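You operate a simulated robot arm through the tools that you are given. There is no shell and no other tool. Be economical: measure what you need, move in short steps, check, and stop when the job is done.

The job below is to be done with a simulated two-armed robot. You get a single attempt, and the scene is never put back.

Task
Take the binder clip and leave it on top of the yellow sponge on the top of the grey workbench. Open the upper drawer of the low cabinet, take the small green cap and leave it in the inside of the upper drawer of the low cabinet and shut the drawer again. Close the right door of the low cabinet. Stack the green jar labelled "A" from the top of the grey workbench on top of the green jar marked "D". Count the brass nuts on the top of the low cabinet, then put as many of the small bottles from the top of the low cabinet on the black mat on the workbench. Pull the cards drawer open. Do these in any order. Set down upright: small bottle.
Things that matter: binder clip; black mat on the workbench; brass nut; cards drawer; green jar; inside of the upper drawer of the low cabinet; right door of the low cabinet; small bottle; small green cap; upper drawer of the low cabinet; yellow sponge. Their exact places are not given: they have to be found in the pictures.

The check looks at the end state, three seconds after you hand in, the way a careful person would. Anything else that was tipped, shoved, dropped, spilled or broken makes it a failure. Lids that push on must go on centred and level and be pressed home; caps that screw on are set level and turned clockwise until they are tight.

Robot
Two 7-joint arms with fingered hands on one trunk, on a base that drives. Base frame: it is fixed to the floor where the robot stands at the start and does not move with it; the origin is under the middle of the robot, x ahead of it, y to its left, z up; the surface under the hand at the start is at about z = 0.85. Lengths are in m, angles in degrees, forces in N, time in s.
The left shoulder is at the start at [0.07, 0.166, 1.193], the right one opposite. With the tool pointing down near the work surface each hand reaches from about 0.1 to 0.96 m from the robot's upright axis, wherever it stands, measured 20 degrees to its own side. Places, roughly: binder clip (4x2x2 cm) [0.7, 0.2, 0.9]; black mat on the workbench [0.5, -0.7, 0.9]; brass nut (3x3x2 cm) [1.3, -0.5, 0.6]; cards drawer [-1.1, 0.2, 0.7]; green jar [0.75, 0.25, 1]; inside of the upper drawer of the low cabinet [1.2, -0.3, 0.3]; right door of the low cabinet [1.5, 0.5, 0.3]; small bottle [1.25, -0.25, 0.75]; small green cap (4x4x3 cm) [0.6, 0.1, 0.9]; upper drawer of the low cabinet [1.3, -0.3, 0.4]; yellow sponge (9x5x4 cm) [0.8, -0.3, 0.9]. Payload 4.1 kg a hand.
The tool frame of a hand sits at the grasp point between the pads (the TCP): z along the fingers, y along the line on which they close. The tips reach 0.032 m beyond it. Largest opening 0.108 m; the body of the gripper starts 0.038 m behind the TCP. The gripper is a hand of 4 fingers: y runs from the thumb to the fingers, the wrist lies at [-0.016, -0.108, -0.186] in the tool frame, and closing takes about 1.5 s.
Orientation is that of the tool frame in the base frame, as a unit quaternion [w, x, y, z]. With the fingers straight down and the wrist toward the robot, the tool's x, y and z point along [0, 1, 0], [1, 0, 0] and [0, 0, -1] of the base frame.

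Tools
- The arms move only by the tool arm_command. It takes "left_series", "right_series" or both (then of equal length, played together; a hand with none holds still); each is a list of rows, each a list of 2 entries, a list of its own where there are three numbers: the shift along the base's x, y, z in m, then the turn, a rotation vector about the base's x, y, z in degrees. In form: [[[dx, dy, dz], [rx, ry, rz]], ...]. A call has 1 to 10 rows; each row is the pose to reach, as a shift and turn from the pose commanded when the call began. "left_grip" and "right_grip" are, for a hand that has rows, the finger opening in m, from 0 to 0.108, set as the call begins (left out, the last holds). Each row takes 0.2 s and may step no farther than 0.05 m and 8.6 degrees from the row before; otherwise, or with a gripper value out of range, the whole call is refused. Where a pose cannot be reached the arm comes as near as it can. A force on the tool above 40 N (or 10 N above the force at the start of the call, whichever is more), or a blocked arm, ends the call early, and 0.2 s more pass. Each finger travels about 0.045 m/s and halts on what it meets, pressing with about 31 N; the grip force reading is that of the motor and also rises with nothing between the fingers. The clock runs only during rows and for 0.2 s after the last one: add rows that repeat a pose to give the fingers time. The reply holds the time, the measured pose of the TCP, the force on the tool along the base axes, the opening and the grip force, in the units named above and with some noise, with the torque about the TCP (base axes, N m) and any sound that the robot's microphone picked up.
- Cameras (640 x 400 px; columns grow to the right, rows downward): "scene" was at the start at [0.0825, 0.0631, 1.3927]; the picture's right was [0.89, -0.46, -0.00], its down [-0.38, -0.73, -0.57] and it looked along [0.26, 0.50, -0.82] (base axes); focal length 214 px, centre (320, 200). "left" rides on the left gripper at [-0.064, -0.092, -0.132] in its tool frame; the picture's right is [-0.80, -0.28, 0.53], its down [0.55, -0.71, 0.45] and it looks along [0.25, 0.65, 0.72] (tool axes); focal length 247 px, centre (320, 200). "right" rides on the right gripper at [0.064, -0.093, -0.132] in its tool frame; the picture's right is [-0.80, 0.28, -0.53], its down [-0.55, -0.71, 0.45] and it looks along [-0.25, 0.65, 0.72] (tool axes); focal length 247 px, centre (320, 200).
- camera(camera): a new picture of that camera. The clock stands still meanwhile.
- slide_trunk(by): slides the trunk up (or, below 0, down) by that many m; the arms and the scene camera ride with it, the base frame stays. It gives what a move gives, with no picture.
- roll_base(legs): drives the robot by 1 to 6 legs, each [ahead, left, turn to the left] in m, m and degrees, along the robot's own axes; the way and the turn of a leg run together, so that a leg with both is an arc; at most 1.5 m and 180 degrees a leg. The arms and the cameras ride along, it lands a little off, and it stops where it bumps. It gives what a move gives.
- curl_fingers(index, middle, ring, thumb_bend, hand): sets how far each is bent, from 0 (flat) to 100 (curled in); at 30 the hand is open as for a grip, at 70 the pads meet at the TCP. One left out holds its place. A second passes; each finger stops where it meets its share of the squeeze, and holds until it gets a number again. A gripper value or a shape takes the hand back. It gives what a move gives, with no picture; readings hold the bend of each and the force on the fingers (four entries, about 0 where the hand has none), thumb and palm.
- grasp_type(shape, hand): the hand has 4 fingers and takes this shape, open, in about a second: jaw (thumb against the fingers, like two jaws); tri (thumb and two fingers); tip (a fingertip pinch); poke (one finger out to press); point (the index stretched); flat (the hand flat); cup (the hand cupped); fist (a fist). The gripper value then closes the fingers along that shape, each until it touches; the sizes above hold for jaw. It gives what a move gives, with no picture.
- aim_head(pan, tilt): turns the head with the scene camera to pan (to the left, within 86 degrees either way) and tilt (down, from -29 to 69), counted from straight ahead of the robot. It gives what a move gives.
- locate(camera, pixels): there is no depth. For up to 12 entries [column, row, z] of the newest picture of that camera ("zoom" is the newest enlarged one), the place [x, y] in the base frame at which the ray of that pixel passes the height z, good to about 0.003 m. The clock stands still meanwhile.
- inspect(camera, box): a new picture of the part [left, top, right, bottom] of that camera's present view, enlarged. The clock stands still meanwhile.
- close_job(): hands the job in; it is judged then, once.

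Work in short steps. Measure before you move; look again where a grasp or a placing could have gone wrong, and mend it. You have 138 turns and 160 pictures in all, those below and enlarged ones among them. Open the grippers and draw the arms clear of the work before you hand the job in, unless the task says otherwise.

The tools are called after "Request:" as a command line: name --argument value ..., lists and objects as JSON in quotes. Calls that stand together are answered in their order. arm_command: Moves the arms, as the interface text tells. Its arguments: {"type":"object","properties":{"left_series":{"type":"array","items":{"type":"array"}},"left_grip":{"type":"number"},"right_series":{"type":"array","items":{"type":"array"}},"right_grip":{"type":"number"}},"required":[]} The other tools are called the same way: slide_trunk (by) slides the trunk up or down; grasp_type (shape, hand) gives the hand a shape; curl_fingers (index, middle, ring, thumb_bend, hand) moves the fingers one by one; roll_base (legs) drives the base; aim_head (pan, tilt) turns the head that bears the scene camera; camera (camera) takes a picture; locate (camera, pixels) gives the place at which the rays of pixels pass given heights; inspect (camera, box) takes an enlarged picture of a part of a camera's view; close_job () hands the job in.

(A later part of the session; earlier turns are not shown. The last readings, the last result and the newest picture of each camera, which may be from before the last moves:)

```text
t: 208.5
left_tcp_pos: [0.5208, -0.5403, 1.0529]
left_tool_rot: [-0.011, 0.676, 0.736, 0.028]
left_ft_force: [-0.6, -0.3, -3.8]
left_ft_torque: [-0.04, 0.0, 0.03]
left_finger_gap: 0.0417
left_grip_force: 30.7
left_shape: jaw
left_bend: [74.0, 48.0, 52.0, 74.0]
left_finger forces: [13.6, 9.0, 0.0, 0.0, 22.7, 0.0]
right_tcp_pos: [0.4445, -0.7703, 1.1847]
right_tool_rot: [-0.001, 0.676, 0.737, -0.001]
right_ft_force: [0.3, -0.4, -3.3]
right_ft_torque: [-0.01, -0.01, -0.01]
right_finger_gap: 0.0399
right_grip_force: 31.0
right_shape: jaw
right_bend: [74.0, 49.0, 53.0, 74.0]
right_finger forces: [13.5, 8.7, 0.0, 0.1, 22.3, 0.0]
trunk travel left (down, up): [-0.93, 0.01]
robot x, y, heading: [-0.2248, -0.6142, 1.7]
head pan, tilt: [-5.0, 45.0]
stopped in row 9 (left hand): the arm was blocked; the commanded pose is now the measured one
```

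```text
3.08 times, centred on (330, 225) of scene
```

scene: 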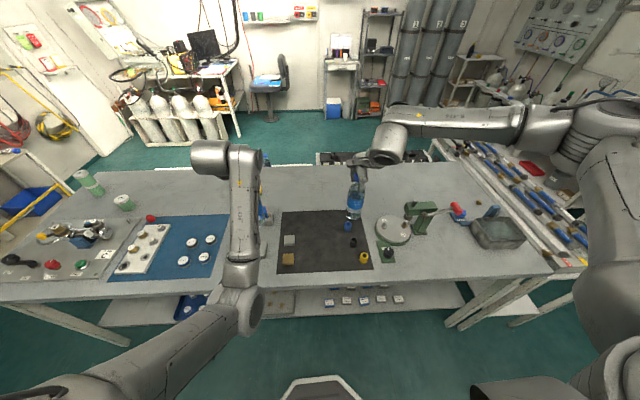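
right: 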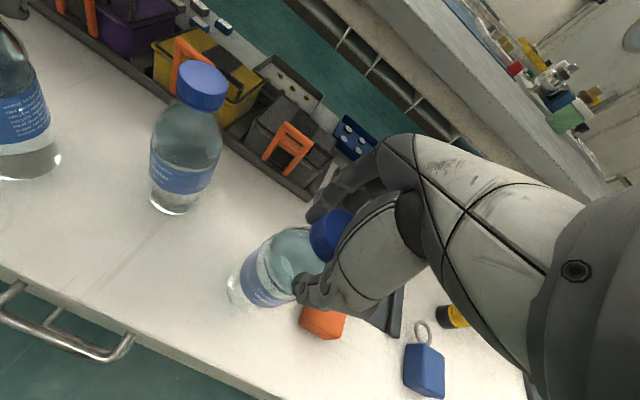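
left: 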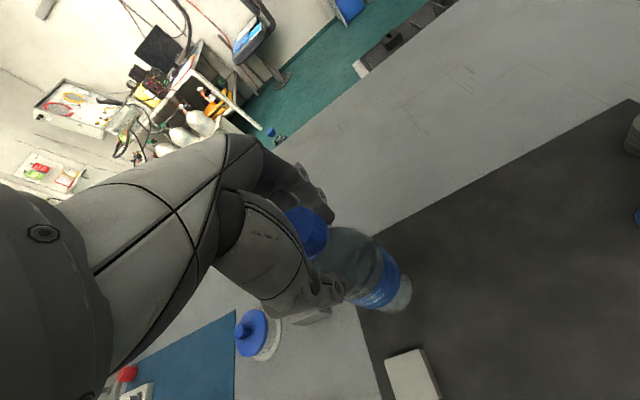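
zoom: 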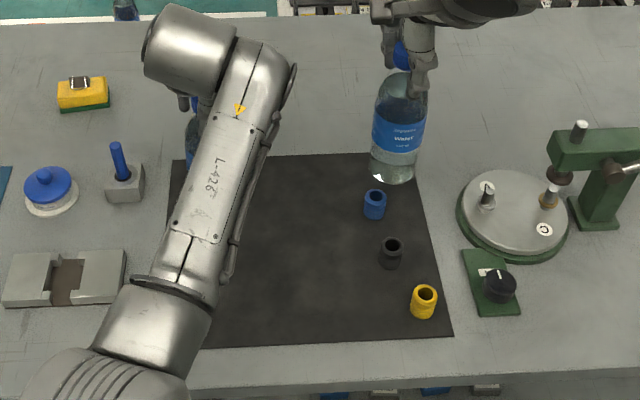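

The left arm hit a joint limit and tilted 3°. I raise it, back the base 0.08 m and strafe right 0.06 m for a more open arm.

Request:
arm_command --left_series '[[[0, 0, 0.03], [0, 0, 0]], [[0, 0, 0.06], [0, 0, 0]], [[0, 0, 0.08], [0, 0, 0]]]'

Request:
roll_base --legs '[[-0.1, -0.06, -1.7]]'

Request:
arm_command --left_series '[[[0.02, 0, 0], [0, 0, 0]], [[0.04, 0, 0], [0, 0, 0]], [[0.06, 0, 0], [0, 0, 0]], [[0.07, 0, 0], [0, 0, 0]]]'

```text
t: 209.3
left_tcp_pos: [0.52, -0.5367, 1.1327]
left_tool_rot: [-0.013, 0.673, 0.739, 0.031]
left_ft_force: [-0.1, -0.2, -4.9]
left_ft_torque: [-0.06, 0.0, -0.01]
left_finger_gap: 0.0417
left_grip_force: 31.3
left_shape: jaw
left_bend: [74.0, 48.0, 52.0, 74.0]
left_finger forces: [14.1, 8.4, 0.0, 0.0, 22.6, 0.1]
right_tcp_pos: [0.4467, -0.7704, 1.1857]
right_tool_rot: [0.0, 0.677, 0.736, 0.001]
right_ft_force: [-0.5, -0.5, -5.2]
right_ft_torque: [0.01, -0.01, 0.0]
right_finger_gap: 0.0402
right_grip_force: 31.1
right_shape: jaw
right_bend: [74.0, 49.0, 53.0, 74.0]
right_finger forces: [13.6, 8.7, 0.0, 0.0, 22.3, 0.0]
trunk travel left (down, up): [-0.93, 0.01]
robot x, y, heading: [-0.2238, -0.6158, 2.2]
head pan, tilt: [-5.0, 45.0]
```

```text
t: 210.5
left_tcp_pos: [0.4272, -0.6198, 1.1328]
left_tool_rot: [-0.011, 0.684, 0.729, 0.03]
left_ft_force: [0.4, 0.2, -3.4]
left_ft_torque: [-0.03, -0.01, -0.02]
left_finger_gap: 0.042
left_grip_force: 31.0
left_shape: jaw
left_bend: [74.0, 48.0, 52.0, 74.0]
left_finger forces: [13.9, 8.9, 0.1, 0.1, 22.3, 0.1]
right_tcp_pos: [0.3447, -0.852, 1.183]
right_tool_rot: [-0.001, 0.688, 0.726, 0.0]
right_ft_force: [-0.3, 0.2, -5.0]
right_ft_torque: [0.02, 0.01, 0.03]
right_finger_gap: 0.0397
right_grip_force: 31.3
right_shape: jaw
right_bend: [74.0, 49.0, 53.0, 74.0]
right_finger forces: [13.7, 8.8, 0.0, 0.0, 22.3, 0.0]
trunk travel left (down, up): [-0.93, 0.01]
robot x, y, heading: [-0.3235, -0.6792, 0.4]
head pan, tilt: [-5.0, 45.0]
```

```text
t: 211.5
left_tcp_pos: [0.4974, -0.6206, 1.1354]
left_tool_rot: [-0.01, 0.683, 0.729, 0.031]
left_ft_force: [0.8, 0.4, -4.7]
left_ft_torque: [-0.03, 0.04, 0.01]
left_finger_gap: 0.0419
left_grip_force: 30.6
left_shape: jaw
left_bend: [74.0, 48.0, 52.0, 74.0]
left_finger forces: [14.0, 8.6, 0.0, 0.0, 22.3, 0.0]
right_tcp_pos: [0.3424, -0.8518, 1.1851]
right_tool_rot: [-0.001, 0.687, 0.727, 0.0]
right_ft_force: [0.2, 0.6, -4.7]
right_ft_torque: [0.02, 0.05, 0.0]
right_finger_gap: 0.0401
right_grip_force: 31.5
right_shape: jaw
right_bend: [74.0, 49.0, 53.0, 74.0]
right_finger forces: [13.7, 8.6, 0.0, 0.0, 22.4, 0.0]
trunk travel left (down, up): [-0.93, 0.01]
robot x, y, heading: [-0.325, -0.6742, 0.2]
head pan, tilt: [-5.0, 45.0]
```

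I fix the tilt (−3.4°, 1.6°), move to (0.53,−0.59) and lower to 1.045.

Request:
arm_command --left_series '[[[0.015, 0.015, 0], [-1.7, 0.8, 0]], [[0.03, 0.03, 0], [-3.4, 1.6, 0]], [[0.03, 0.03, -0.03], [-3.4, 1.6, 0]], [[0.03, 0.03, -0.06], [-3.4, 1.6, 0]], [[0.03, 0.03, -0.09], [-3.4, 1.6, 0]], [[0.03, 0.03, -0.09], [-3.4, 1.6, 0]]]'

Request:
inspect --camera "left" --box '[280, 180, 480, 380]'

Request:
camera --camera "scene"

```text
t: 212.9
left_tcp_pos: [0.5267, -0.5898, 1.0457]
left_tool_rot: [0.0, 0.684, 0.73, 0.0]
left_ft_force: [-1.0, 0.0, -4.0]
left_ft_torque: [0.02, -0.02, -0.03]
left_finger_gap: 0.0419
left_grip_force: 30.6
left_shape: jaw
left_bend: [74.0, 48.0, 52.0, 74.0]
left_finger forces: [13.6, 9.0, 0.0, 0.1, 22.4, 0.0]
right_tcp_pos: [0.3414, -0.8524, 1.1856]
right_tool_rot: [0.0, 0.687, 0.727, -0.001]
right_ft_force: [0.5, 0.3, -2.7]
right_ft_torque: [-0.01, 0.01, -0.04]
right_finger_gap: 0.04
right_grip_force: 30.3
right_shape: jaw
right_bend: [74.0, 49.0, 53.0, 74.0]
right_finger forces: [13.5, 8.7, 0.0, 0.0, 22.5, 0.1]
trunk travel left (down, up): [-0.93, 0.01]
robot x, y, heading: [-0.3237, -0.674, 0.3]
head pan, tilt: [-5.0, 45.0]
```

```text
2.00 times, centred on (380, 280) of left
```

zoom: 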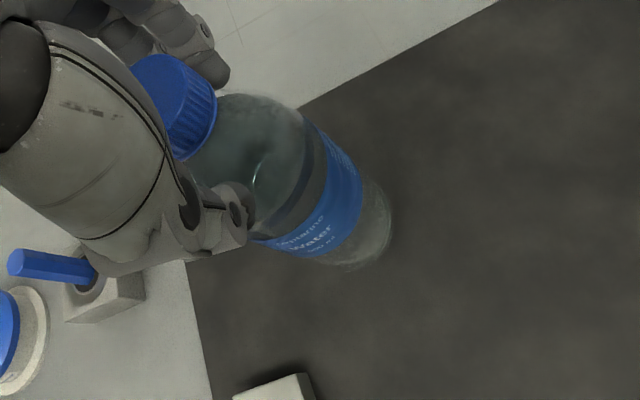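

```text
31 pictures are left
```

scene: 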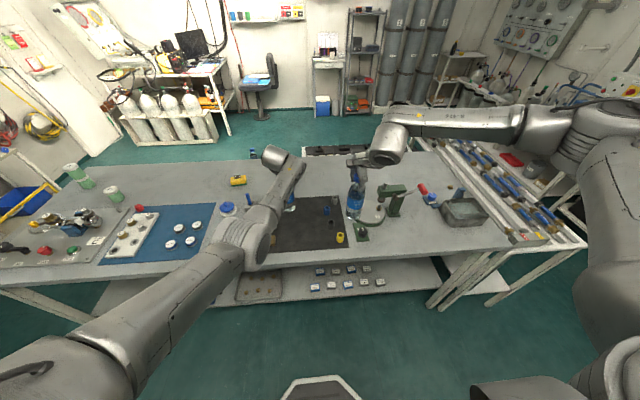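

The bottle is over the mat and upright. I lower gently until contact.

Request:
arm_command --left_series '[[[0, 0, -0.005], [0, 0, 0]], [[0, 0, -0.009], [0, 0, 0]], [[0, 0, -0.012], [0, 0, 0]], [[0, 0, -0.012], [0, 0, 0]]]'

Request:
arm_command --left_series '[[[0, 0, -0.002], [0, 0, 0]], [[0, 0, -0.003], [0, 0, 0]], [[0, 0, -0.003], [0, 0, 0]]]'

```text
t: 213.9
left_tcp_pos: [0.5262, -0.591, 1.0325]
left_tool_rot: [0.0, 0.684, 0.73, 0.0]
left_ft_force: [-0.6, 0.8, -4.3]
left_ft_torque: [0.02, 0.01, 0.0]
left_finger_gap: 0.0417
left_grip_force: 31.4
left_shape: jaw
left_bend: [74.0, 48.0, 52.0, 74.0]
left_finger forces: [13.6, 9.0, 0.0, 0.0, 22.2, 0.0]
right_tcp_pos: [0.3432, -0.8523, 1.1853]
right_tool_rot: [0.001, 0.687, 0.726, -0.001]
right_ft_force: [-0.4, 0.3, -4.3]
right_ft_torque: [0.0, -0.01, 0.0]
right_finger_gap: 0.0399
right_grip_force: 31.1
right_shape: jaw
right_bend: [74.0, 49.0, 53.0, 74.0]
right_finger forces: [13.6, 8.6, 0.0, 0.0, 22.5, 0.0]
trunk travel left (down, up): [-0.93, 0.01]
robot x, y, heading: [-0.3211, -0.6756, 0.3]
head pan, tilt: [-5.0, 45.0]
```

```text
t: 214.7
left_tcp_pos: [0.526, -0.5903, 1.0291]
left_tool_rot: [0.0, 0.684, 0.73, -0.001]
left_ft_force: [-0.2, 0.3, -4.5]
left_ft_torque: [-0.04, 0.03, 0.01]
left_finger_gap: 0.0418
left_grip_force: 30.8
left_shape: jaw
left_bend: [74.0, 48.0, 52.0, 74.0]
left_finger forces: [13.6, 9.0, 0.0, 0.1, 22.4, 0.0]
right_tcp_pos: [0.3429, -0.8525, 1.186]
right_tool_rot: [-0.001, 0.687, 0.727, -0.001]
right_ft_force: [0.4, 0.0, -5.1]
right_ft_torque: [-0.02, -0.01, 0.05]
right_finger_gap: 0.0399
right_grip_force: 31.6
right_shape: jaw
right_bend: [74.0, 49.0, 53.0, 74.0]
right_finger forces: [13.5, 8.6, 0.0, 0.0, 22.4, 0.1]
trunk travel left (down, up): [-0.93, 0.01]
robot x, y, heading: [-0.3231, -0.6729, 0.6]
head pan, tilt: [-5.0, 45.0]
```

Not touching yet; I lower further in small steps.

Request:
arm_command --left_series '[[[0, 0, -0.002], [0, 0, 0]], [[0, 0, -0.003], [0, 0, 0]], [[0, 0, -0.003], [0, 0, 0]]]'

Request:
arm_command --left_series '[[[0, 0, -0.002], [0, 0, 0]], [[0, 0, -0.002], [0, 0, 0]]]'

```text
t: 215.5
left_tcp_pos: [0.5259, -0.5912, 1.0276]
left_tool_rot: [0.001, 0.684, 0.73, 0.001]
left_ft_force: [-0.7, -0.9, 1.1]
left_ft_torque: [-0.01, -0.04, 0.0]
left_finger_gap: 0.0414
left_grip_force: 31.0
left_shape: jaw
left_bend: [74.0, 48.0, 52.0, 74.0]
left_finger forces: [14.1, 10.0, 0.1, 0.0, 23.9, 0.1]
right_tcp_pos: [0.342, -0.8525, 1.1862]
right_tool_rot: [0.0, 0.687, 0.727, -0.001]
right_ft_force: [-0.3, -0.1, -3.6]
right_ft_torque: [0.0, 0.0, -0.03]
right_finger_gap: 0.0397
right_grip_force: 31.4
right_shape: jaw
right_bend: [74.0, 49.0, 53.0, 74.0]
right_finger forces: [13.5, 8.6, 0.0, 0.0, 22.4, 0.0]
trunk travel left (down, up): [-0.93, 0.01]
robot x, y, heading: [-0.3226, -0.6738, 0.4]
head pan, tilt: [-5.0, 45.0]
```

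```text
t: 216.1
left_tcp_pos: [0.5241, -0.5912, 1.0279]
left_tool_rot: [0.001, 0.684, 0.729, 0.001]
left_ft_force: [-1.1, -1.2, 8.9]
left_ft_torque: [-0.02, -0.04, -0.03]
left_finger_gap: 0.0418
left_grip_force: 30.5
left_shape: jaw
left_bend: [74.0, 48.0, 52.0, 74.0]
left_finger forces: [15.2, 11.3, 0.0, 0.0, 26.9, 0.0]
right_tcp_pos: [0.3402, -0.852, 1.1863]
right_tool_rot: [0.0, 0.687, 0.726, 0.0]
right_ft_force: [-0.1, 0.3, -3.3]
right_ft_torque: [-0.02, -0.01, 0.04]
right_finger_gap: 0.0399
right_grip_force: 30.7
right_shape: jaw
right_bend: [74.0, 49.0, 53.0, 75.0]
right_finger forces: [13.6, 8.6, 0.0, 0.1, 22.4, 0.0]
trunk travel left (down, up): [-0.93, 0.01]
robot x, y, heading: [-0.3227, -0.6762, 0.3]
head pan, tilt: [-5.0, 45.0]
```

The bottle stands on the mat (8.9 N). I open, then lift straight up.

Request:
arm_command --left_series '[[[0, 0, 0.002], [0, 0, 0]], [[0, 0, 0.002], [0, 0, 0]], [[0, 0, 0.002], [0, 0, 0]], [[0, 0, 0.002], [0, 0, 0]], [[0, 0, 0.002], [0, 0, 0]], [[0, 0, 0.002], [0, 0, 0]], [[0, 0, 0.002], [0, 0, 0]], [[0, 0, 0.04], [0, 0, 0]], [[0, 0, 0.085], [0, 0, 0]], [[0, 0, 0.13], [0, 0, 0]]]' --left_grip 0.108

Request:
camera --camera "left"

```text
t: 218.3
left_tcp_pos: [0.5254, -0.5916, 1.1563]
left_tool_rot: [-0.001, 0.684, 0.73, 0.001]
left_ft_force: [-1.2, 0.2, 0.3]
left_ft_torque: [0.02, 0.0, 0.03]
left_finger_gap: 0.1076
left_grip_force: 0.0
left_shape: jaw
left_bend: [30.0, 30.0, 30.0, 30.0]
left_finger forces: [0.0, 0.0, 0.0, 0.1, 0.0, 0.0]
right_tcp_pos: [0.342, -0.8527, 1.1855]
right_tool_rot: [0.0, 0.687, 0.727, 0.0]
right_ft_force: [0.4, 0.0, -4.3]
right_ft_torque: [-0.01, -0.03, 0.0]
right_finger_gap: 0.0402
right_grip_force: 31.5
right_shape: jaw
right_bend: [74.0, 49.0, 53.0, 75.0]
right_finger forces: [13.7, 8.7, 0.0, 0.0, 22.3, 0.0]
trunk travel left (down, up): [-0.93, 0.01]
robot x, y, heading: [-0.3231, -0.6752, 0.2]
head pan, tilt: [-5.0, 45.0]
```

```text
30 pictures are left
```

left: 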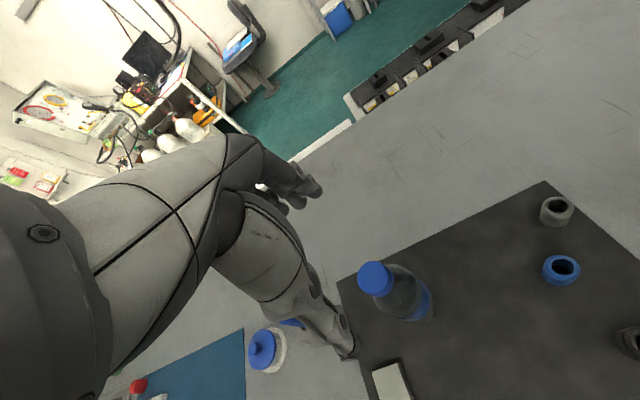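

Left bottle stands. I retract the left hand to the side and bring the right bottle over (0.44,−0.69).

Request:
arm_command --left_series '[[[0, 0.02, 0.03], [0, 0, 0]], [[-0.02, 0.05, 0.05], [0, 0, 0]], [[-0.05, 0.08, 0.05], [0, 0, 0]], [[-0.08, 0.1, 0.05], [0, 0, 0]], [[-0.11, 0.12, 0.05], [0, 0, 0]], [[-0.14, 0.14, 0.05], [0, 0, 0]], [[-0.17, 0.16, 0.05], [0, 0, 0]], [[-0.18, 0.18, 0.05], [0, 0, 0]], [[-0.18, 0.2, 0.05], [0, 0, 0]]]' --right_series '[[[0, 0, 0], [0, 0, 0]], [[0, 0, 0], [0, 0, 0]], [[0, 0, 0], [0, 0, 0]], [[0.02, 0.03, 0], [0, 0, 0]], [[0.04, 0.06, 0], [0, 0, 0]], [[0.06, 0.09, 0], [0, 0, 0]], [[0.08, 0.12, 0], [0, 0, 0]], [[0.098, 0.15, 0], [0, 0, 0]], [[0.098, 0.162, -0.01], [0, 0, 0]]]'

Request:
camera --camera "scene"

```text
t: 220.3
left_tcp_pos: [0.3438, -0.3883, 1.2062]
left_tool_rot: [0.0, 0.684, 0.73, 0.0]
left_ft_force: [-0.6, -0.1, -0.2]
left_ft_torque: [-0.01, -0.01, -0.03]
left_finger_gap: 0.1078
left_grip_force: 0.1
left_shape: jaw
left_bend: [30.0, 30.0, 30.0, 30.0]
left_finger forces: [0.0, 0.0, 0.1, 0.1, 0.0, 0.0]
right_tcp_pos: [0.4409, -0.6873, 1.1737]
right_tool_rot: [0.001, 0.687, 0.727, 0.001]
right_ft_force: [0.0, -0.3, -3.8]
right_ft_torque: [0.0, -0.02, 0.01]
right_finger_gap: 0.0398
right_grip_force: 31.2
right_shape: jaw
right_bend: [74.0, 49.0, 53.0, 75.0]
right_finger forces: [13.5, 8.8, 0.0, 0.1, 22.3, 0.0]
trunk travel left (down, up): [-0.93, 0.01]
robot x, y, heading: [-0.3245, -0.6747, 0.2]
head pan, tilt: [-5.0, 45.0]
```

```text
29 pictures are left
```

scene: 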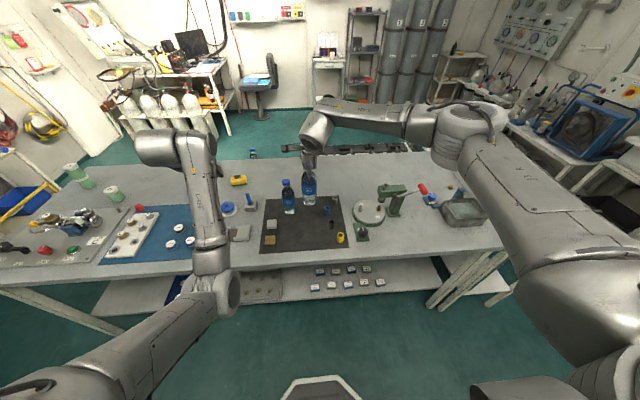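

Both bottles are in view and clear. I lower the right one to just above the mat.

Request:
arm_command --right_series '[[[0, 0, -0.04], [0, 0, 0]], [[0, 0, -0.08], [0, 0, 0]], [[0, 0, -0.11], [0, 0, 0]], [[0, 0, -0.13], [0, 0, 0]], [[0, 0, -0.135], [0, 0, 0]], [[0, 0, -0.138], [0, 0, 0]], [[0, 0, -0.138], [0, 0, 0]]]'

Request:
camera --camera "right"

```text
t: 221.9
left_tcp_pos: [0.3436, -0.3891, 1.2057]
left_tool_rot: [0.0, 0.684, 0.73, 0.0]
left_ft_force: [-0.6, 0.6, -0.4]
left_ft_torque: [0.0, 0.01, 0.0]
left_finger_gap: 0.1075
left_grip_force: 0.0
left_shape: jaw
left_bend: [30.0, 30.0, 30.0, 30.0]
left_finger forces: [0.0, 0.1, 0.0, 0.1, 0.0, 0.1]
right_tcp_pos: [0.4402, -0.6884, 1.0369]
right_tool_rot: [0.0, 0.687, 0.727, 0.0]
right_ft_force: [-0.1, 0.0, -4.2]
right_ft_torque: [-0.02, 0.0, 0.0]
right_finger_gap: 0.0398
right_grip_force: 30.8
right_shape: jaw
right_bend: [74.0, 49.0, 53.0, 75.0]
right_finger forces: [13.5, 8.8, 0.0, 0.0, 22.2, 0.1]
trunk travel left (down, up): [-0.93, 0.01]
robot x, y, heading: [-0.3209, -0.677, 0.5]
head pan, tilt: [-5.0, 45.0]
```

```text
28 pictures are left
```

right: 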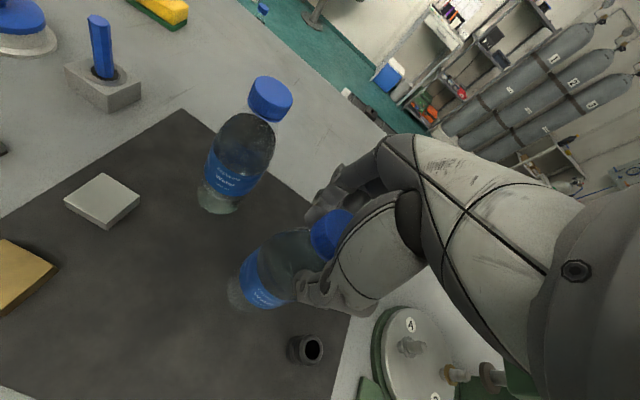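

Good spacing. I lower in small steps to contact.

Request:
arm_command --right_series '[[[0, 0, -0.002], [0, 0, 0]], [[0, 0, -0.004], [0, 0, 0]], [[0, 0, -0.004], [0, 0, 0]]]'

Request:
arm_command --right_series '[[[0, 0, -0.002], [0, 0, 0]], [[0, 0, -0.003], [0, 0, 0]], [[0, 0, -0.003], [0, 0, 0]]]'

```text
t: 222.7
left_tcp_pos: [0.344, -0.3895, 1.2068]
left_tool_rot: [0.0, 0.685, 0.729, 0.0]
left_ft_force: [0.4, -0.4, -0.2]
left_ft_torque: [-0.02, 0.02, -0.04]
left_finger_gap: 0.1077
left_grip_force: 0.1
left_shape: jaw
left_bend: [30.0, 30.0, 30.0, 30.0]
left_finger forces: [0.0, 0.1, 0.1, 0.0, 0.0, 0.0]
right_tcp_pos: [0.4395, -0.689, 1.0325]
right_tool_rot: [0.0, 0.687, 0.727, 0.0]
right_ft_force: [-0.6, -0.5, -4.1]
right_ft_torque: [-0.03, 0.02, 0.02]
right_finger_gap: 0.0394
right_grip_force: 30.6
right_shape: jaw
right_bend: [74.0, 49.0, 53.0, 75.0]
right_finger forces: [13.5, 8.7, 0.0, 0.1, 22.3, 0.0]
trunk travel left (down, up): [-0.93, 0.01]
robot x, y, heading: [-0.3276, -0.6745, 0.2]
head pan, tilt: [-5.0, 45.0]
```

```text
t: 223.5
left_tcp_pos: [0.3434, -0.3894, 1.2054]
left_tool_rot: [0.0, 0.684, 0.729, 0.0]
left_ft_force: [0.3, -0.7, 0.9]
left_ft_torque: [0.0, -0.01, 0.03]
left_finger_gap: 0.1076
left_grip_force: 0.1
left_shape: jaw
left_bend: [30.0, 30.0, 30.0, 30.0]
left_finger forces: [0.0, 0.0, 0.1, 0.0, 0.0, 0.0]
right_tcp_pos: [0.4381, -0.689, 1.0296]
right_tool_rot: [0.0, 0.688, 0.726, 0.0]
right_ft_force: [0.8, -0.7, -2.4]
right_ft_torque: [0.0, -0.05, -0.02]
right_finger_gap: 0.0394
right_grip_force: 30.6
right_shape: jaw
right_bend: [74.0, 49.0, 53.0, 75.0]
right_finger forces: [13.5, 8.9, 0.0, 0.0, 22.5, 0.0]
trunk travel left (down, up): [-0.93, 0.01]
robot x, y, heading: [-0.3243, -0.6764, 0.4]
head pan, tilt: [-5.0, 45.0]
```

Load is starting to transfer (−2.4 N). 2 mm more, then check.

Request:
arm_command --right_series '[[[0, 0, -0.002], [0, 0, 0]], [[0, 0, -0.002], [0, 0, 0]]]'

```text
t: 224.1
left_tcp_pos: [0.3422, -0.3886, 1.2074]
left_tool_rot: [0.001, 0.684, 0.729, 0.0]
left_ft_force: [0.0, -0.5, -0.3]
left_ft_torque: [0.02, 0.02, -0.02]
left_finger_gap: 0.1078
left_grip_force: 0.1
left_shape: jaw
left_bend: [30.0, 30.0, 30.0, 30.0]
left_finger forces: [0.0, 0.0, 0.1, 0.1, 0.0, 0.0]
right_tcp_pos: [0.4388, -0.6887, 1.0298]
right_tool_rot: [0.001, 0.687, 0.727, 0.001]
right_ft_force: [-1.3, 0.4, 6.1]
right_ft_torque: [0.01, -0.06, 0.01]
right_finger_gap: 0.0397
right_grip_force: 31.1
right_shape: jaw
right_bend: [74.0, 49.0, 53.0, 75.0]
right_finger forces: [14.3, 10.6, 0.1, 0.0, 25.3, 0.0]
trunk travel left (down, up): [-0.93, 0.01]
robot x, y, heading: [-0.3258, -0.6742, 0.3]
head pan, tilt: [-5.0, 45.0]
```

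It stands. I release, lift straight up and retract.

Request:
arm_command --right_series '[[[0, 0, 0.001], [0, 0, 0]], [[0, 0, 0.001], [0, 0, 0]], [[0, 0, 0.001], [0, 0, 0]], [[0, 0, 0.001], [0, 0, 0]], [[0, 0, 0.001], [0, 0, 0]], [[0, 0, 0.001], [0, 0, 0]], [[0, 0, 0.001], [0, 0, 0]], [[0, 0, 0.04], [0, 0, 0]], [[0, 0, 0.085], [0, 0, 0]], [[0, 0, 0.13], [0, 0, 0]]]' --right_grip 0.108

Request:
arm_command --right_series '[[[0, -0.02, 0.03], [0, 0, 0]], [[-0.02, -0.05, 0.05], [0, 0, 0]], [[-0.05, -0.08, 0.05], [0, 0, 0]], [[-0.08, -0.1, 0.05], [0, 0, 0]], [[-0.09, -0.13, 0.05], [0, 0, 0]], [[-0.1, -0.15, 0.05], [0, 0, 0]]]'

Request:
inspect --camera "scene" --box '[220, 150, 420, 280]'

```text
t: 226.3
left_tcp_pos: [0.3424, -0.3893, 1.2066]
left_tool_rot: [0.0, 0.684, 0.729, 0.001]
left_ft_force: [0.2, 0.5, 0.2]
left_ft_torque: [0.0, -0.03, -0.02]
left_finger_gap: 0.108
left_grip_force: 0.1
left_shape: jaw
left_bend: [30.0, 30.0, 30.0, 30.0]
left_finger forces: [0.0, 0.1, 0.0, 0.0, 0.1, 0.0]
right_tcp_pos: [0.4375, -0.6888, 1.1584]
right_tool_rot: [0.0, 0.687, 0.727, 0.001]
right_ft_force: [0.8, 0.0, 0.0]
right_ft_torque: [-0.02, -0.01, -0.02]
right_finger_gap: 0.1076
right_grip_force: 0.0
right_shape: jaw
right_bend: [30.0, 30.0, 30.0, 30.0]
right_finger forces: [0.0, 0.0, 0.0, 0.1, 0.0, 0.0]
trunk travel left (down, up): [-0.93, 0.01]
robot x, y, heading: [-0.3215, -0.6776, 0.2]
head pan, tilt: [-5.0, 45.0]
```

```text
t: 227.7
left_tcp_pos: [0.3427, -0.3912, 1.2076]
left_tool_rot: [0.0, 0.684, 0.73, 0.001]
left_ft_force: [0.6, 0.3, 0.7]
left_ft_torque: [0.01, -0.04, -0.05]
left_finger_gap: 0.1077
left_grip_force: 0.0
left_shape: jaw
left_bend: [30.0, 30.0, 30.0, 30.0]
left_finger forces: [0.0, 0.1, 0.0, 0.0, 0.0, 0.0]
right_tcp_pos: [0.3395, -0.8403, 1.2067]
right_tool_rot: [0.0, 0.687, 0.727, 0.0]
right_ft_force: [-0.9, -0.7, -1.1]
right_ft_torque: [0.03, 0.01, 0.03]
right_finger_gap: 0.1075
right_grip_force: 0.1
right_shape: jaw
right_bend: [30.0, 30.0, 30.0, 30.0]
right_finger forces: [0.0, 0.0, 0.0, 0.0, 0.1, 0.0]
trunk travel left (down, up): [-0.93, 0.01]
robot x, y, heading: [-0.3238, -0.674, 0.3]
head pan, tilt: [-5.0, 45.0]
```

```text
3.08 times, centred on (320, 215) of scene
```

zoom: 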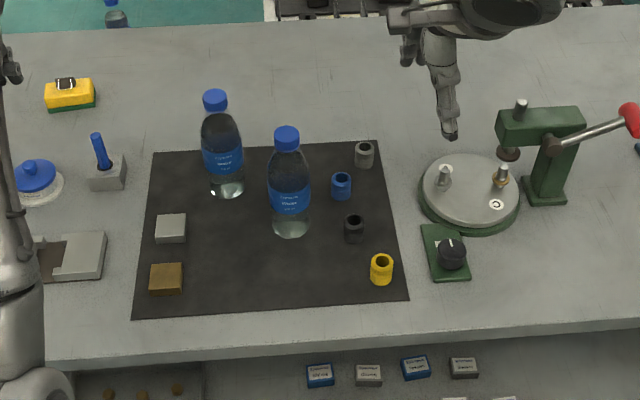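

Bottles stand upright on the mat. Now the cards drawer behind me: I turn left 90° and look toward −x.

Request:
roll_base --legs '[[0, 0, 90]]'

Request:
aim_head --pan 65 --tilt 35

Request:
camera --camera "scene"

```text
t: 231.9
left_tcp_pos: [-0.6097, -0.0088, 1.2069]
left_tool_rot: [0.0, -0.033, 0.999, 0.002]
left_ft_force: [0.7, -0.8, -1.0]
left_ft_torque: [-0.06, 0.01, 0.02]
left_finger_gap: 0.1077
left_grip_force: 0.0
left_shape: jaw
left_bend: [30.0, 30.0, 30.0, 30.0]
left_finger forces: [0.0, 0.0, 0.1, 0.0, 0.0, 0.0]
right_tcp_pos: [-0.1604, -0.0121, 1.2078]
right_tool_rot: [0.0, -0.028, 1.0, 0.0]
right_ft_force: [0.2, -0.1, 0.3]
right_ft_torque: [0.0, -0.01, -0.02]
right_finger_gap: 0.1078
right_grip_force: 0.0
right_shape: jaw
right_bend: [30.0, 30.0, 30.0, 30.0]
right_finger forces: [0.0, 0.1, 0.0, 0.0, 0.0, 0.0]
trunk travel left (down, up): [-0.93, 0.01]
robot x, y, heading: [-0.3247, -0.6764, 90.3]
head pan, tilt: [-5.0, 45.0]
```

```text
t: 233.3
left_tcp_pos: [-0.61, -0.0091, 1.2064]
left_tool_rot: [0.0, -0.032, 0.999, 0.001]
left_ft_force: [0.5, 0.2, -1.0]
left_ft_torque: [0.05, 0.01, 0.0]
left_finger_gap: 0.1073
left_grip_force: 0.1
left_shape: jaw
left_bend: [30.0, 30.0, 30.0, 30.0]
left_finger forces: [0.1, 0.0, 0.0, 0.0, 0.0, 0.0]
right_tcp_pos: [-0.1596, -0.0128, 1.2065]
right_tool_rot: [0.0, -0.028, 1.0, 0.0]
right_ft_force: [-0.3, 0.1, -0.3]
right_ft_torque: [0.01, -0.01, 0.0]
right_finger_gap: 0.108
right_grip_force: 0.1
right_shape: jaw
right_bend: [30.0, 30.0, 30.0, 30.0]
right_finger forces: [0.0, 0.1, 0.1, 0.0, 0.0, 0.1]
trunk travel left (down, up): [-0.93, 0.01]
robot x, y, heading: [-0.3234, -0.677, 90.7]
head pan, tilt: [65.0, 35.0]
```

```text
26 pictures are left
```

scene: 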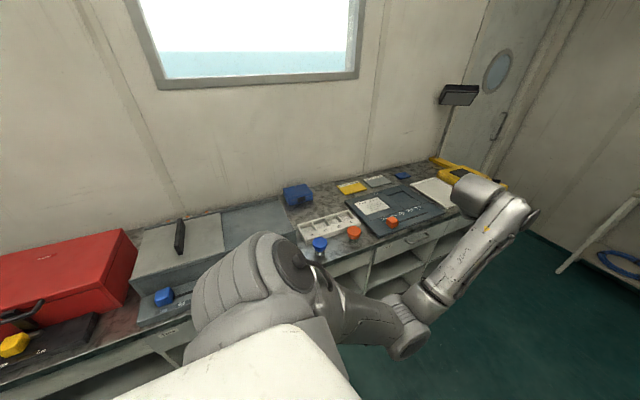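

A counter with drawers is behind. I drive 0.87 m toward +y and turn to face it, then zoom.

Request:
roll_base --legs '[[0.87, -0.08, 0], [0, 0, 89]]'

Request:
aim_head --pan 0 --tilt 45

Request:
camera --camera "scene"

```text
t: 241.8
left_tcp_pos: [-0.9123, -0.0993, 1.2069]
left_tool_rot: [0.001, 0.736, -0.676, -0.001]
left_ft_force: [0.4, -1.2, 0.4]
left_ft_torque: [0.01, 0.01, 0.0]
left_finger_gap: 0.1075
left_grip_force: 0.1
left_shape: jaw
left_bend: [30.0, 30.0, 30.0, 30.0]
left_finger forces: [0.1, 0.1, 0.0, 0.0, 0.0, 0.0]
right_tcp_pos: [-0.9178, 0.3508, 1.2064]
right_tool_rot: [0.001, 0.733, -0.68, 0.001]
right_ft_force: [-0.7, -0.7, -0.1]
right_ft_torque: [-0.01, -0.01, 0.02]
right_finger_gap: 0.1076
right_grip_force: 0.1
right_shape: jaw
right_bend: [30.0, 30.0, 30.0, 30.0]
right_finger forces: [0.0, 0.1, 0.0, 0.0, 0.0, 0.0]
trunk travel left (down, up): [-0.93, 0.01]
robot x, y, heading: [-0.2514, 0.202, -178.5]
head pan, tilt: [65.0, 35.0]
```

```text
t: 243.2
left_tcp_pos: [-0.9139, -0.0986, 1.2061]
left_tool_rot: [0.001, 0.736, -0.677, -0.001]
left_ft_force: [-0.9, -0.3, -0.4]
left_ft_torque: [0.02, 0.02, 0.0]
left_finger_gap: 0.1076
left_grip_force: 0.0
left_shape: jaw
left_bend: [30.0, 30.0, 30.0, 30.0]
left_finger forces: [0.0, 0.0, 0.1, 0.1, 0.0, 0.0]
right_tcp_pos: [-0.9185, 0.3511, 1.2075]
right_tool_rot: [0.0, 0.733, -0.68, 0.0]
right_ft_force: [0.0, 0.6, -0.1]
right_ft_torque: [0.04, 0.01, 0.0]
right_finger_gap: 0.1079
right_grip_force: 0.1
right_shape: jaw
right_bend: [30.0, 30.0, 30.0, 30.0]
right_finger forces: [0.0, 0.0, 0.1, 0.0, 0.0, 0.1]
trunk travel left (down, up): [-0.93, 0.01]
robot x, y, heading: [-0.2556, 0.2013, -178.5]
head pan, tilt: [0.0, 45.0]
```

```text
25 pictures are left
```

scene: 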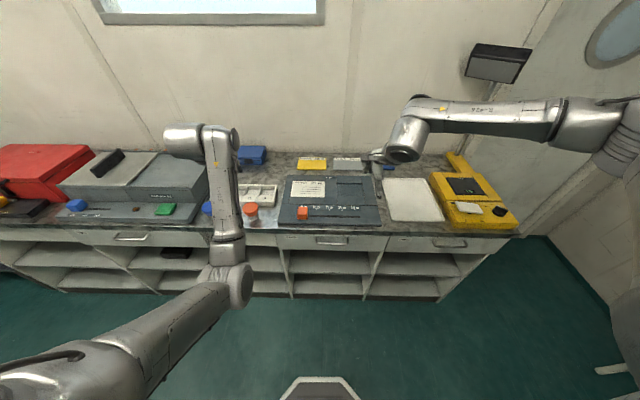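

A row of shallow drawers with handles. I zoom to read their labels.

Request:
inspect --camera "scene" --box '[270, 210, 370, 272]'

Request:
inspect --camera "scene" --box '[370, 210, 490, 285]'

Request:
inspect --camera "scene" --box '[70, 205, 250, 275]'

```text
6.40 times, centred on (320, 241) of scene
```

zoom: 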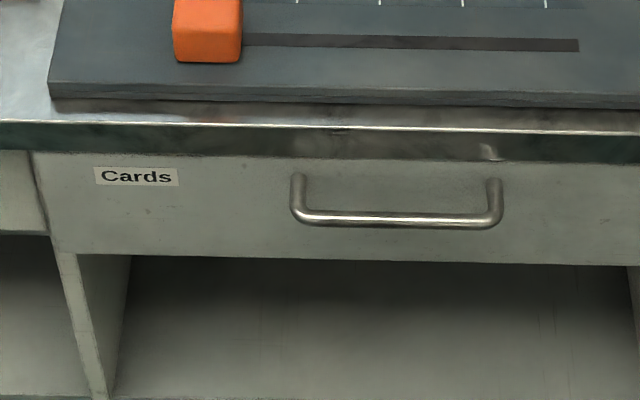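

```text
5.33 times, centred on (430, 248) of scene
```

zoom: 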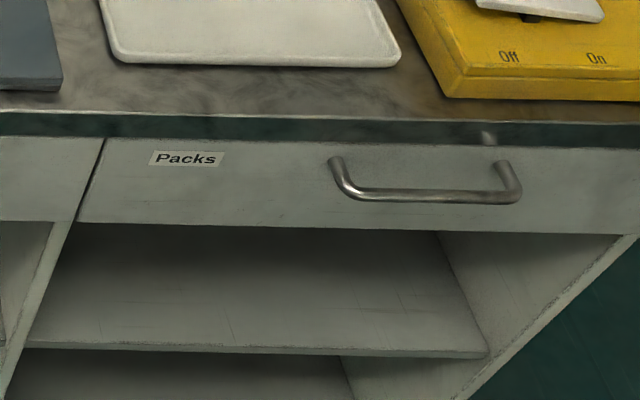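

```text
3.56 times, centred on (160, 240) of scene
```

zoom: 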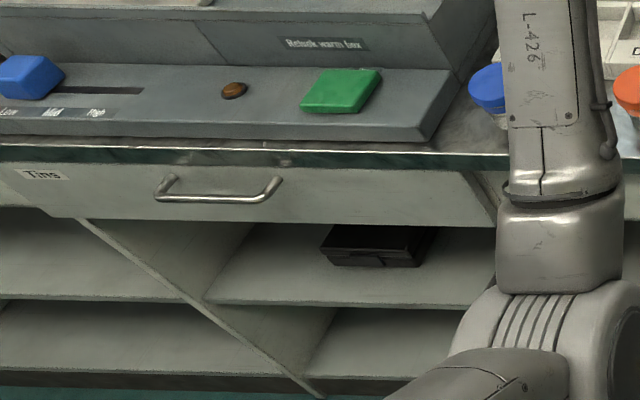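

"Cards" is the middle drawer, handle at (332,244). I back up 0.15 m, pitch the left hand forward, and then lower the trunk.

Request:
roll_base --legs '[[-0.15, 0, -1.5]]'

Request:
arm_command --left_series '[[[0, 0.0, 0], [0, 8.5, 0]], [[0, 0.0, 0], [0, 17, 0]], [[0, 0.0, 0], [0, 25.5, 0]], [[0, 0.0, 0], [0, 34, 0]], [[0, 0, 0], [0, 42.5, 0]], [[0, 0, 0], [0, 51, 0]], [[0, 0, 0], [0, 59.5, 0]], [[0, 0, 0], [0, 68, 0]], [[0, 0, 0], [0, 76.5, 0]], [[0, 0, 0], [0, 85, 0]]]' --left_grip 0.08

Request:
slide_trunk --by -0.37

Request:
camera --camera "scene"

```text
t: 244.6
left_tcp_pos: [-0.7724, -0.0796, 1.2046]
left_tool_rot: [-0.001, 0.727, -0.687, 0.0]
left_ft_force: [-0.5, 0.7, 0.3]
left_ft_torque: [0.04, 0.01, -0.02]
left_finger_gap: 0.108
left_grip_force: 0.2
left_shape: jaw
left_bend: [30.0, 30.0, 30.0, 30.0]
left_finger forces: [0.1, 0.0, 0.1, 0.1, 0.0, 0.0]
right_tcp_pos: [-0.7665, 0.3701, 1.2048]
right_tool_rot: [-0.001, 0.725, -0.689, 0.001]
right_ft_force: [0.1, 0.1, 1.1]
right_ft_torque: [0.03, -0.05, 0.01]
right_finger_gap: 0.1078
right_grip_force: 0.0
right_shape: jaw
right_bend: [30.0, 30.0, 30.0, 30.0]
right_finger forces: [0.0, 0.0, 0.1, 0.0, 0.0, 0.0]
trunk travel left (down, up): [-0.93, 0.01]
robot x, y, heading: [-0.1024, 0.1989, -179.5]
head pan, tilt: [0.0, 45.0]
```

```text
t: 246.8
left_tcp_pos: [-0.7715, -0.0783, 1.206]
left_tool_rot: [0.464, 0.536, -0.506, -0.492]
left_ft_force: [0.0, 0.0, 0.0]
left_ft_torque: [-0.02, -0.01, 0.05]
left_finger_gap: 0.0803
left_grip_force: 0.1
left_shape: jaw
left_bend: [26.0, 36.0, 34.0, 58.0]
left_finger forces: [0.1, 0.0, 0.0, 0.1, 0.0, 0.1]
right_tcp_pos: [-0.7633, 0.3712, 1.2071]
right_tool_rot: [0.001, 0.724, -0.69, 0.0]
right_ft_force: [0.2, 1.1, 0.3]
right_ft_torque: [-0.01, -0.03, 0.0]
right_finger_gap: 0.1078
right_grip_force: 0.1
right_shape: jaw
right_bend: [30.0, 30.0, 30.0, 30.0]
right_finger forces: [0.0, 0.1, 0.0, 0.1, 0.0, 0.1]
trunk travel left (down, up): [-0.93, 0.01]
robot x, y, heading: [-0.1001, 0.2007, -179.6]
head pan, tilt: [0.0, 45.0]
```

```text
t: 250.3
left_tcp_pos: [-0.7697, -0.0783, 0.8356]
left_tool_rot: [0.464, 0.536, -0.506, -0.492]
left_ft_force: [-0.9, -0.4, 0.8]
left_ft_torque: [-0.01, 0.02, -0.01]
left_finger_gap: 0.0803
left_grip_force: 0.1
left_shape: jaw
left_bend: [26.0, 36.0, 34.0, 58.0]
left_finger forces: [0.0, 0.0, 0.0, 0.0, 0.0, 0.0]
right_tcp_pos: [-0.7642, 0.3702, 0.8378]
right_tool_rot: [-0.001, 0.724, -0.69, 0.0]
right_ft_force: [0.2, 0.2, -0.2]
right_ft_torque: [-0.02, -0.02, -0.02]
right_finger_gap: 0.1078
right_grip_force: 0.3
right_shape: jaw
right_bend: [30.0, 30.0, 30.0, 30.0]
right_finger forces: [0.0, 0.1, 0.0, 0.1, 0.0, 0.0]
trunk travel left (down, up): [-0.56, 0.38]
robot x, y, heading: [-0.1038, 0.2029, -179.9]
head pan, tilt: [0.0, 45.0]
```

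```text
21 pictures are left
```

scene: 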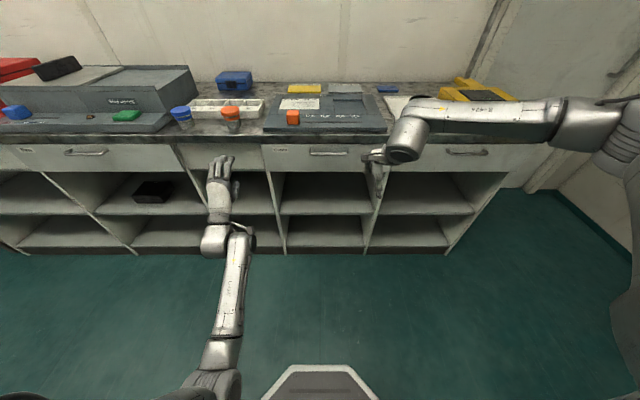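

I zoom on the Cards handle from this lower viewpoint.

Request:
inspect --camera "scene" --box '[290, 130, 370, 180]'

Request:
locate --camera "scene" --pixels '[[328, 154, 0.65], [328, 154, 0.7], [328, 154, 0.75], [310, 154, 0.7], [347, 154, 0.7]]'

```text
8.00 times, centred on (330, 155) of scene
```

zoom: 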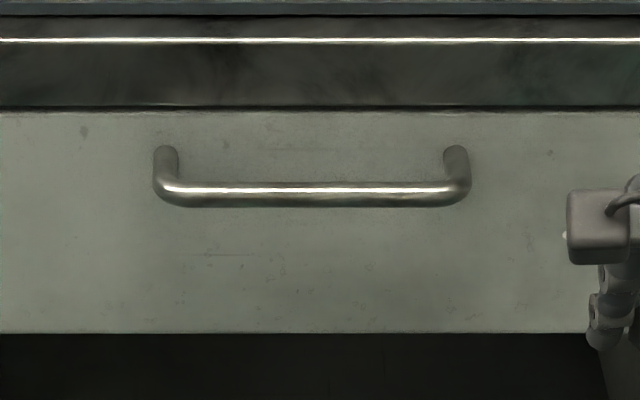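

```text
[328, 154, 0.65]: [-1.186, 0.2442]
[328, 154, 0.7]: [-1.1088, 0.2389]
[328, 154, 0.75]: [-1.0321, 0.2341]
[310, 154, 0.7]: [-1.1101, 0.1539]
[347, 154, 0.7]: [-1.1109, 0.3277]
```

Triangulation suggests the bar is nearer, about (−0.93, 0.23, 0.81). I strafe right 0.31 m so the left hand faces it, and check with the left camera.

Request:
roll_base --legs '[[0, -0.31, 0]]'

Request:
camera --camera "left"

Request:
camera --camera "scene"

```text
t: 252.4
left_tcp_pos: [-0.7699, 0.2196, 0.8371]
left_tool_rot: [0.466, 0.537, -0.504, -0.49]
left_ft_force: [-0.1, 0.6, -0.5]
left_ft_torque: [-0.01, -0.01, -0.03]
left_finger_gap: 0.0805
left_grip_force: 0.1
left_shape: jaw
left_bend: [26.0, 36.0, 34.0, 58.0]
left_finger forces: [0.0, 0.0, 0.1, 0.0, 0.0, 0.1]
right_tcp_pos: [-0.7643, 0.6665, 0.8383]
right_tool_rot: [-0.001, 0.727, -0.687, 0.0]
right_ft_force: [0.5, -0.5, -0.7]
right_ft_torque: [-0.03, 0.0, 0.0]
right_finger_gap: 0.1077
right_grip_force: 0.1
right_shape: jaw
right_bend: [30.0, 30.0, 30.0, 30.0]
right_finger forces: [0.0, 0.1, 0.1, 0.1, 0.0, 0.0]
trunk travel left (down, up): [-0.56, 0.38]
robot x, y, heading: [-0.1026, 0.5033, -179.8]
head pan, tilt: [0.0, 45.0]
```

```text
19 pictures are left
```

left: 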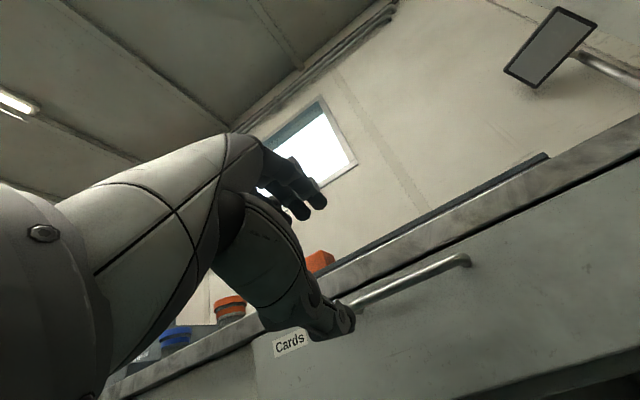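

```text
18 pictures are left
```

scene: 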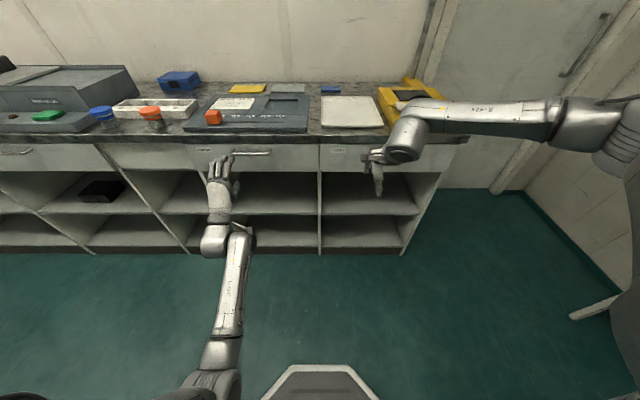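

I intersect rays: bar's right end in left (463,259), in scene (270,154).

Request:
locate --camera "left" --pixels '[[463, 260, 0.76], [463, 260, 0.78], [463, 260, 0.8], [370, 300, 0.76], [370, 300, 0.78], [370, 300, 0.8]]'

Request:
locate --camera "scene" --pixels '[[270, 154, 0.76], [270, 154, 0.78], [270, 154, 0.8]]'

```text
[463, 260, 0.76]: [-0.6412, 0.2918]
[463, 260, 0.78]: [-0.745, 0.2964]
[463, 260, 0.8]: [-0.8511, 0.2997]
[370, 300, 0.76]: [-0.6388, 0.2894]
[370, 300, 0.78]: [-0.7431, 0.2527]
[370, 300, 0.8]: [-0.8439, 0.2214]
```

```text
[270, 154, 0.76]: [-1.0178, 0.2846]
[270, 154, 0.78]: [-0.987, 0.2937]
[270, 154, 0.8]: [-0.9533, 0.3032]
```

Bar at x≈−0.929, y 0.13…0.31, z≈0.815. I drive ahead 0.06 m and approach with a smaller opening.

Request:
roll_base --legs '[[0.06, 0, 0]]'

Request:
arm_command --left_series '[[[0, 0, -0.01], [0, 0, 0]], [[-0.01, 0, -0.022], [0, 0, 0]], [[-0.03, 0, -0.022], [0, 0, 0]], [[-0.03, 0, -0.022], [0, 0, 0]], [[-0.03, 0, -0.022], [0, 0, 0]]]' --left_grip 0.055

Request:
camera --camera "left"

```text
t: 253.3
left_tcp_pos: [-0.8315, 0.2179, 0.8352]
left_tool_rot: [0.465, 0.538, -0.505, -0.49]
left_ft_force: [-0.4, -0.1, -0.1]
left_ft_torque: [0.02, 0.01, 0.01]
left_finger_gap: 0.0802
left_grip_force: 0.0
left_shape: jaw
left_bend: [26.0, 36.0, 34.0, 58.0]
left_finger forces: [0.0, 0.1, 0.0, 0.0, 0.0, 0.0]
right_tcp_pos: [-0.8262, 0.6673, 0.836]
right_tool_rot: [-0.001, 0.726, -0.687, 0.0]
right_ft_force: [0.5, -0.4, 0.0]
right_ft_torque: [0.05, -0.03, -0.01]
right_finger_gap: 0.1078
right_grip_force: 0.0
right_shape: jaw
right_bend: [30.0, 30.0, 30.0, 30.0]
right_finger forces: [0.0, 0.0, 0.0, 0.1, 0.0, 0.1]
trunk travel left (down, up): [-0.56, 0.38]
robot x, y, heading: [-0.162, 0.5057, -179.5]
head pan, tilt: [0.0, 45.0]
```

```text
t: 254.6
left_tcp_pos: [-0.861, 0.2193, 0.8127]
left_tool_rot: [0.465, 0.537, -0.505, -0.49]
left_ft_force: [0.3, -0.2, 0.3]
left_ft_torque: [-0.02, 0.0, -0.01]
left_finger_gap: 0.0551
left_grip_force: 0.0
left_shape: jaw
left_bend: [74.0, 44.0, 42.0, 71.0]
left_finger forces: [0.1, 0.0, 0.0, 0.0, 0.0, 0.0]
right_tcp_pos: [-0.8267, 0.6678, 0.8367]
right_tool_rot: [0.0, 0.726, -0.688, 0.0]
right_ft_force: [-0.1, 0.6, 0.2]
right_ft_torque: [-0.03, -0.02, 0.02]
right_finger_gap: 0.108
right_grip_force: 0.2
right_shape: jaw
right_bend: [30.0, 30.0, 30.0, 30.0]
right_finger forces: [0.0, 0.0, 0.0, 0.1, 0.0, 0.1]
trunk travel left (down, up): [-0.56, 0.38]
robot x, y, heading: [-0.1608, 0.5062, -179.5]
head pan, tilt: [0.0, 45.0]
```

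```text
17 pictures are left
```

left: 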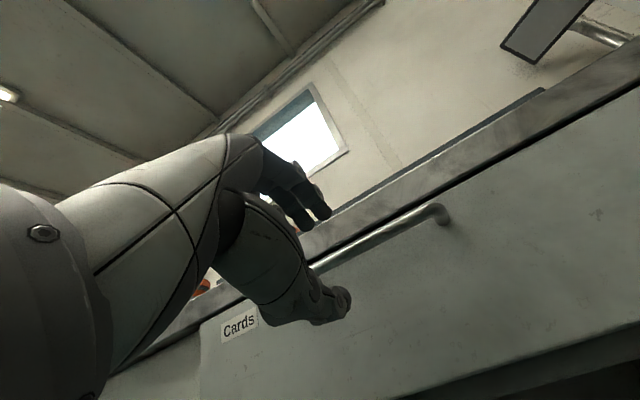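

The bar sits about 1 cm higher than the hand's axis. I open to 0.07, rise 1 cm and advance to x≈−0.909.

Request:
arm_command --left_series '[[[0, 0, 0.01], [0, 0, 0]], [[0, 0, 0.01], [0, 0, 0]], [[0, 0, 0.01], [0, 0, 0]], [[0, 0, 0.01], [0, 0, 0]], [[-0.02, 0, 0.01], [0, 0, 0]], [[-0.035, 0, 0.01], [0, 0, 0]], [[-0.048, 0, 0.01], [0, 0, 0]], [[-0.048, 0, 0.01], [0, 0, 0]]]' --left_grip 0.07

Request:
camera --camera "left"

```text
t: 256.4
left_tcp_pos: [-0.9074, 0.2182, 0.8229]
left_tool_rot: [0.465, 0.537, -0.505, -0.491]
left_ft_force: [0.0, 0.0, 0.1]
left_ft_torque: [-0.02, 0.0, -0.04]
left_finger_gap: 0.0695
left_grip_force: 0.0
left_shape: jaw
left_bend: [27.0, 39.0, 37.0, 64.0]
left_finger forces: [0.0, 0.0, 0.1, 0.0, 0.0, 0.1]
right_tcp_pos: [-0.8252, 0.6675, 0.8361]
right_tool_rot: [0.0, 0.726, -0.688, 0.001]
right_ft_force: [-0.3, 0.1, -1.1]
right_ft_torque: [0.02, 0.01, -0.02]
right_finger_gap: 0.1077
right_grip_force: 0.1
right_shape: jaw
right_bend: [30.0, 30.0, 30.0, 30.0]
right_finger forces: [0.0, 0.1, 0.1, 0.0, 0.0, 0.1]
trunk travel left (down, up): [-0.56, 0.38]
robot x, y, heading: [-0.162, 0.5036, -179.9]
head pan, tilt: [0.0, 45.0]
```

```text
16 pictures are left
```

left: 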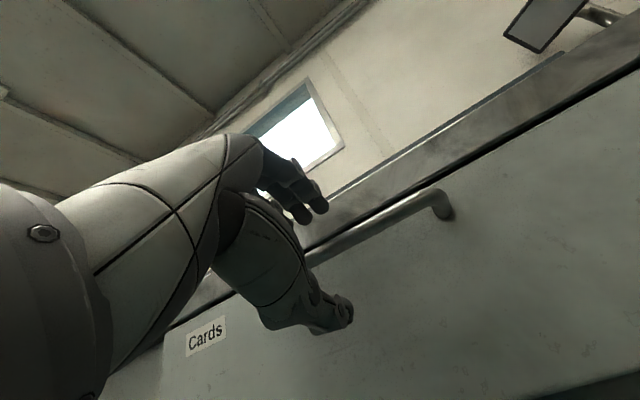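

The bar now lies right on the axis. I close on it.

Request:
arm_command --left_series '[[[0, 0, 0], [0, 0, 0]], [[0, 0, 0], [0, 0, 0]], [[0, 0, 0], [0, 0, 0]], [[0, 0, 0], [0, 0, 0]], [[0, 0, 0], [0, 0, 0]], [[0, 0, 0], [0, 0, 0]], [[0, 0, 0], [0, 0, 0]], [[0, 0, 0], [0, 0, 0]]]' --left_grip 0.0

```text
t: 258.1
left_tcp_pos: [-0.9091, 0.2193, 0.8223]
left_tool_rot: [0.465, 0.538, -0.504, -0.489]
left_ft_force: [-4.0, -0.8, -1.4]
left_ft_torque: [-0.09, -0.03, -0.01]
left_finger_gap: 0.005
left_grip_force: 30.9
left_shape: jaw
left_bend: [70.0, 70.0, 69.0, 74.0]
left_finger forces: [14.8, 5.4, 3.0, 0.0, 25.6, 0.0]
right_tcp_pos: [-0.8259, 0.6672, 0.8381]
right_tool_rot: [0.0, 0.726, -0.688, 0.0]
right_ft_force: [1.0, -0.8, 0.3]
right_ft_torque: [0.04, -0.02, 0.01]
right_finger_gap: 0.1076
right_grip_force: 0.0
right_shape: jaw
right_bend: [30.0, 30.0, 30.0, 30.0]
right_finger forces: [0.0, 0.0, 0.0, 0.0, 0.1, 0.0]
trunk travel left (down, up): [-0.56, 0.38]
robot x, y, heading: [-0.1631, 0.5011, -179.8]
head pan, tilt: [0.0, 45.0]
```

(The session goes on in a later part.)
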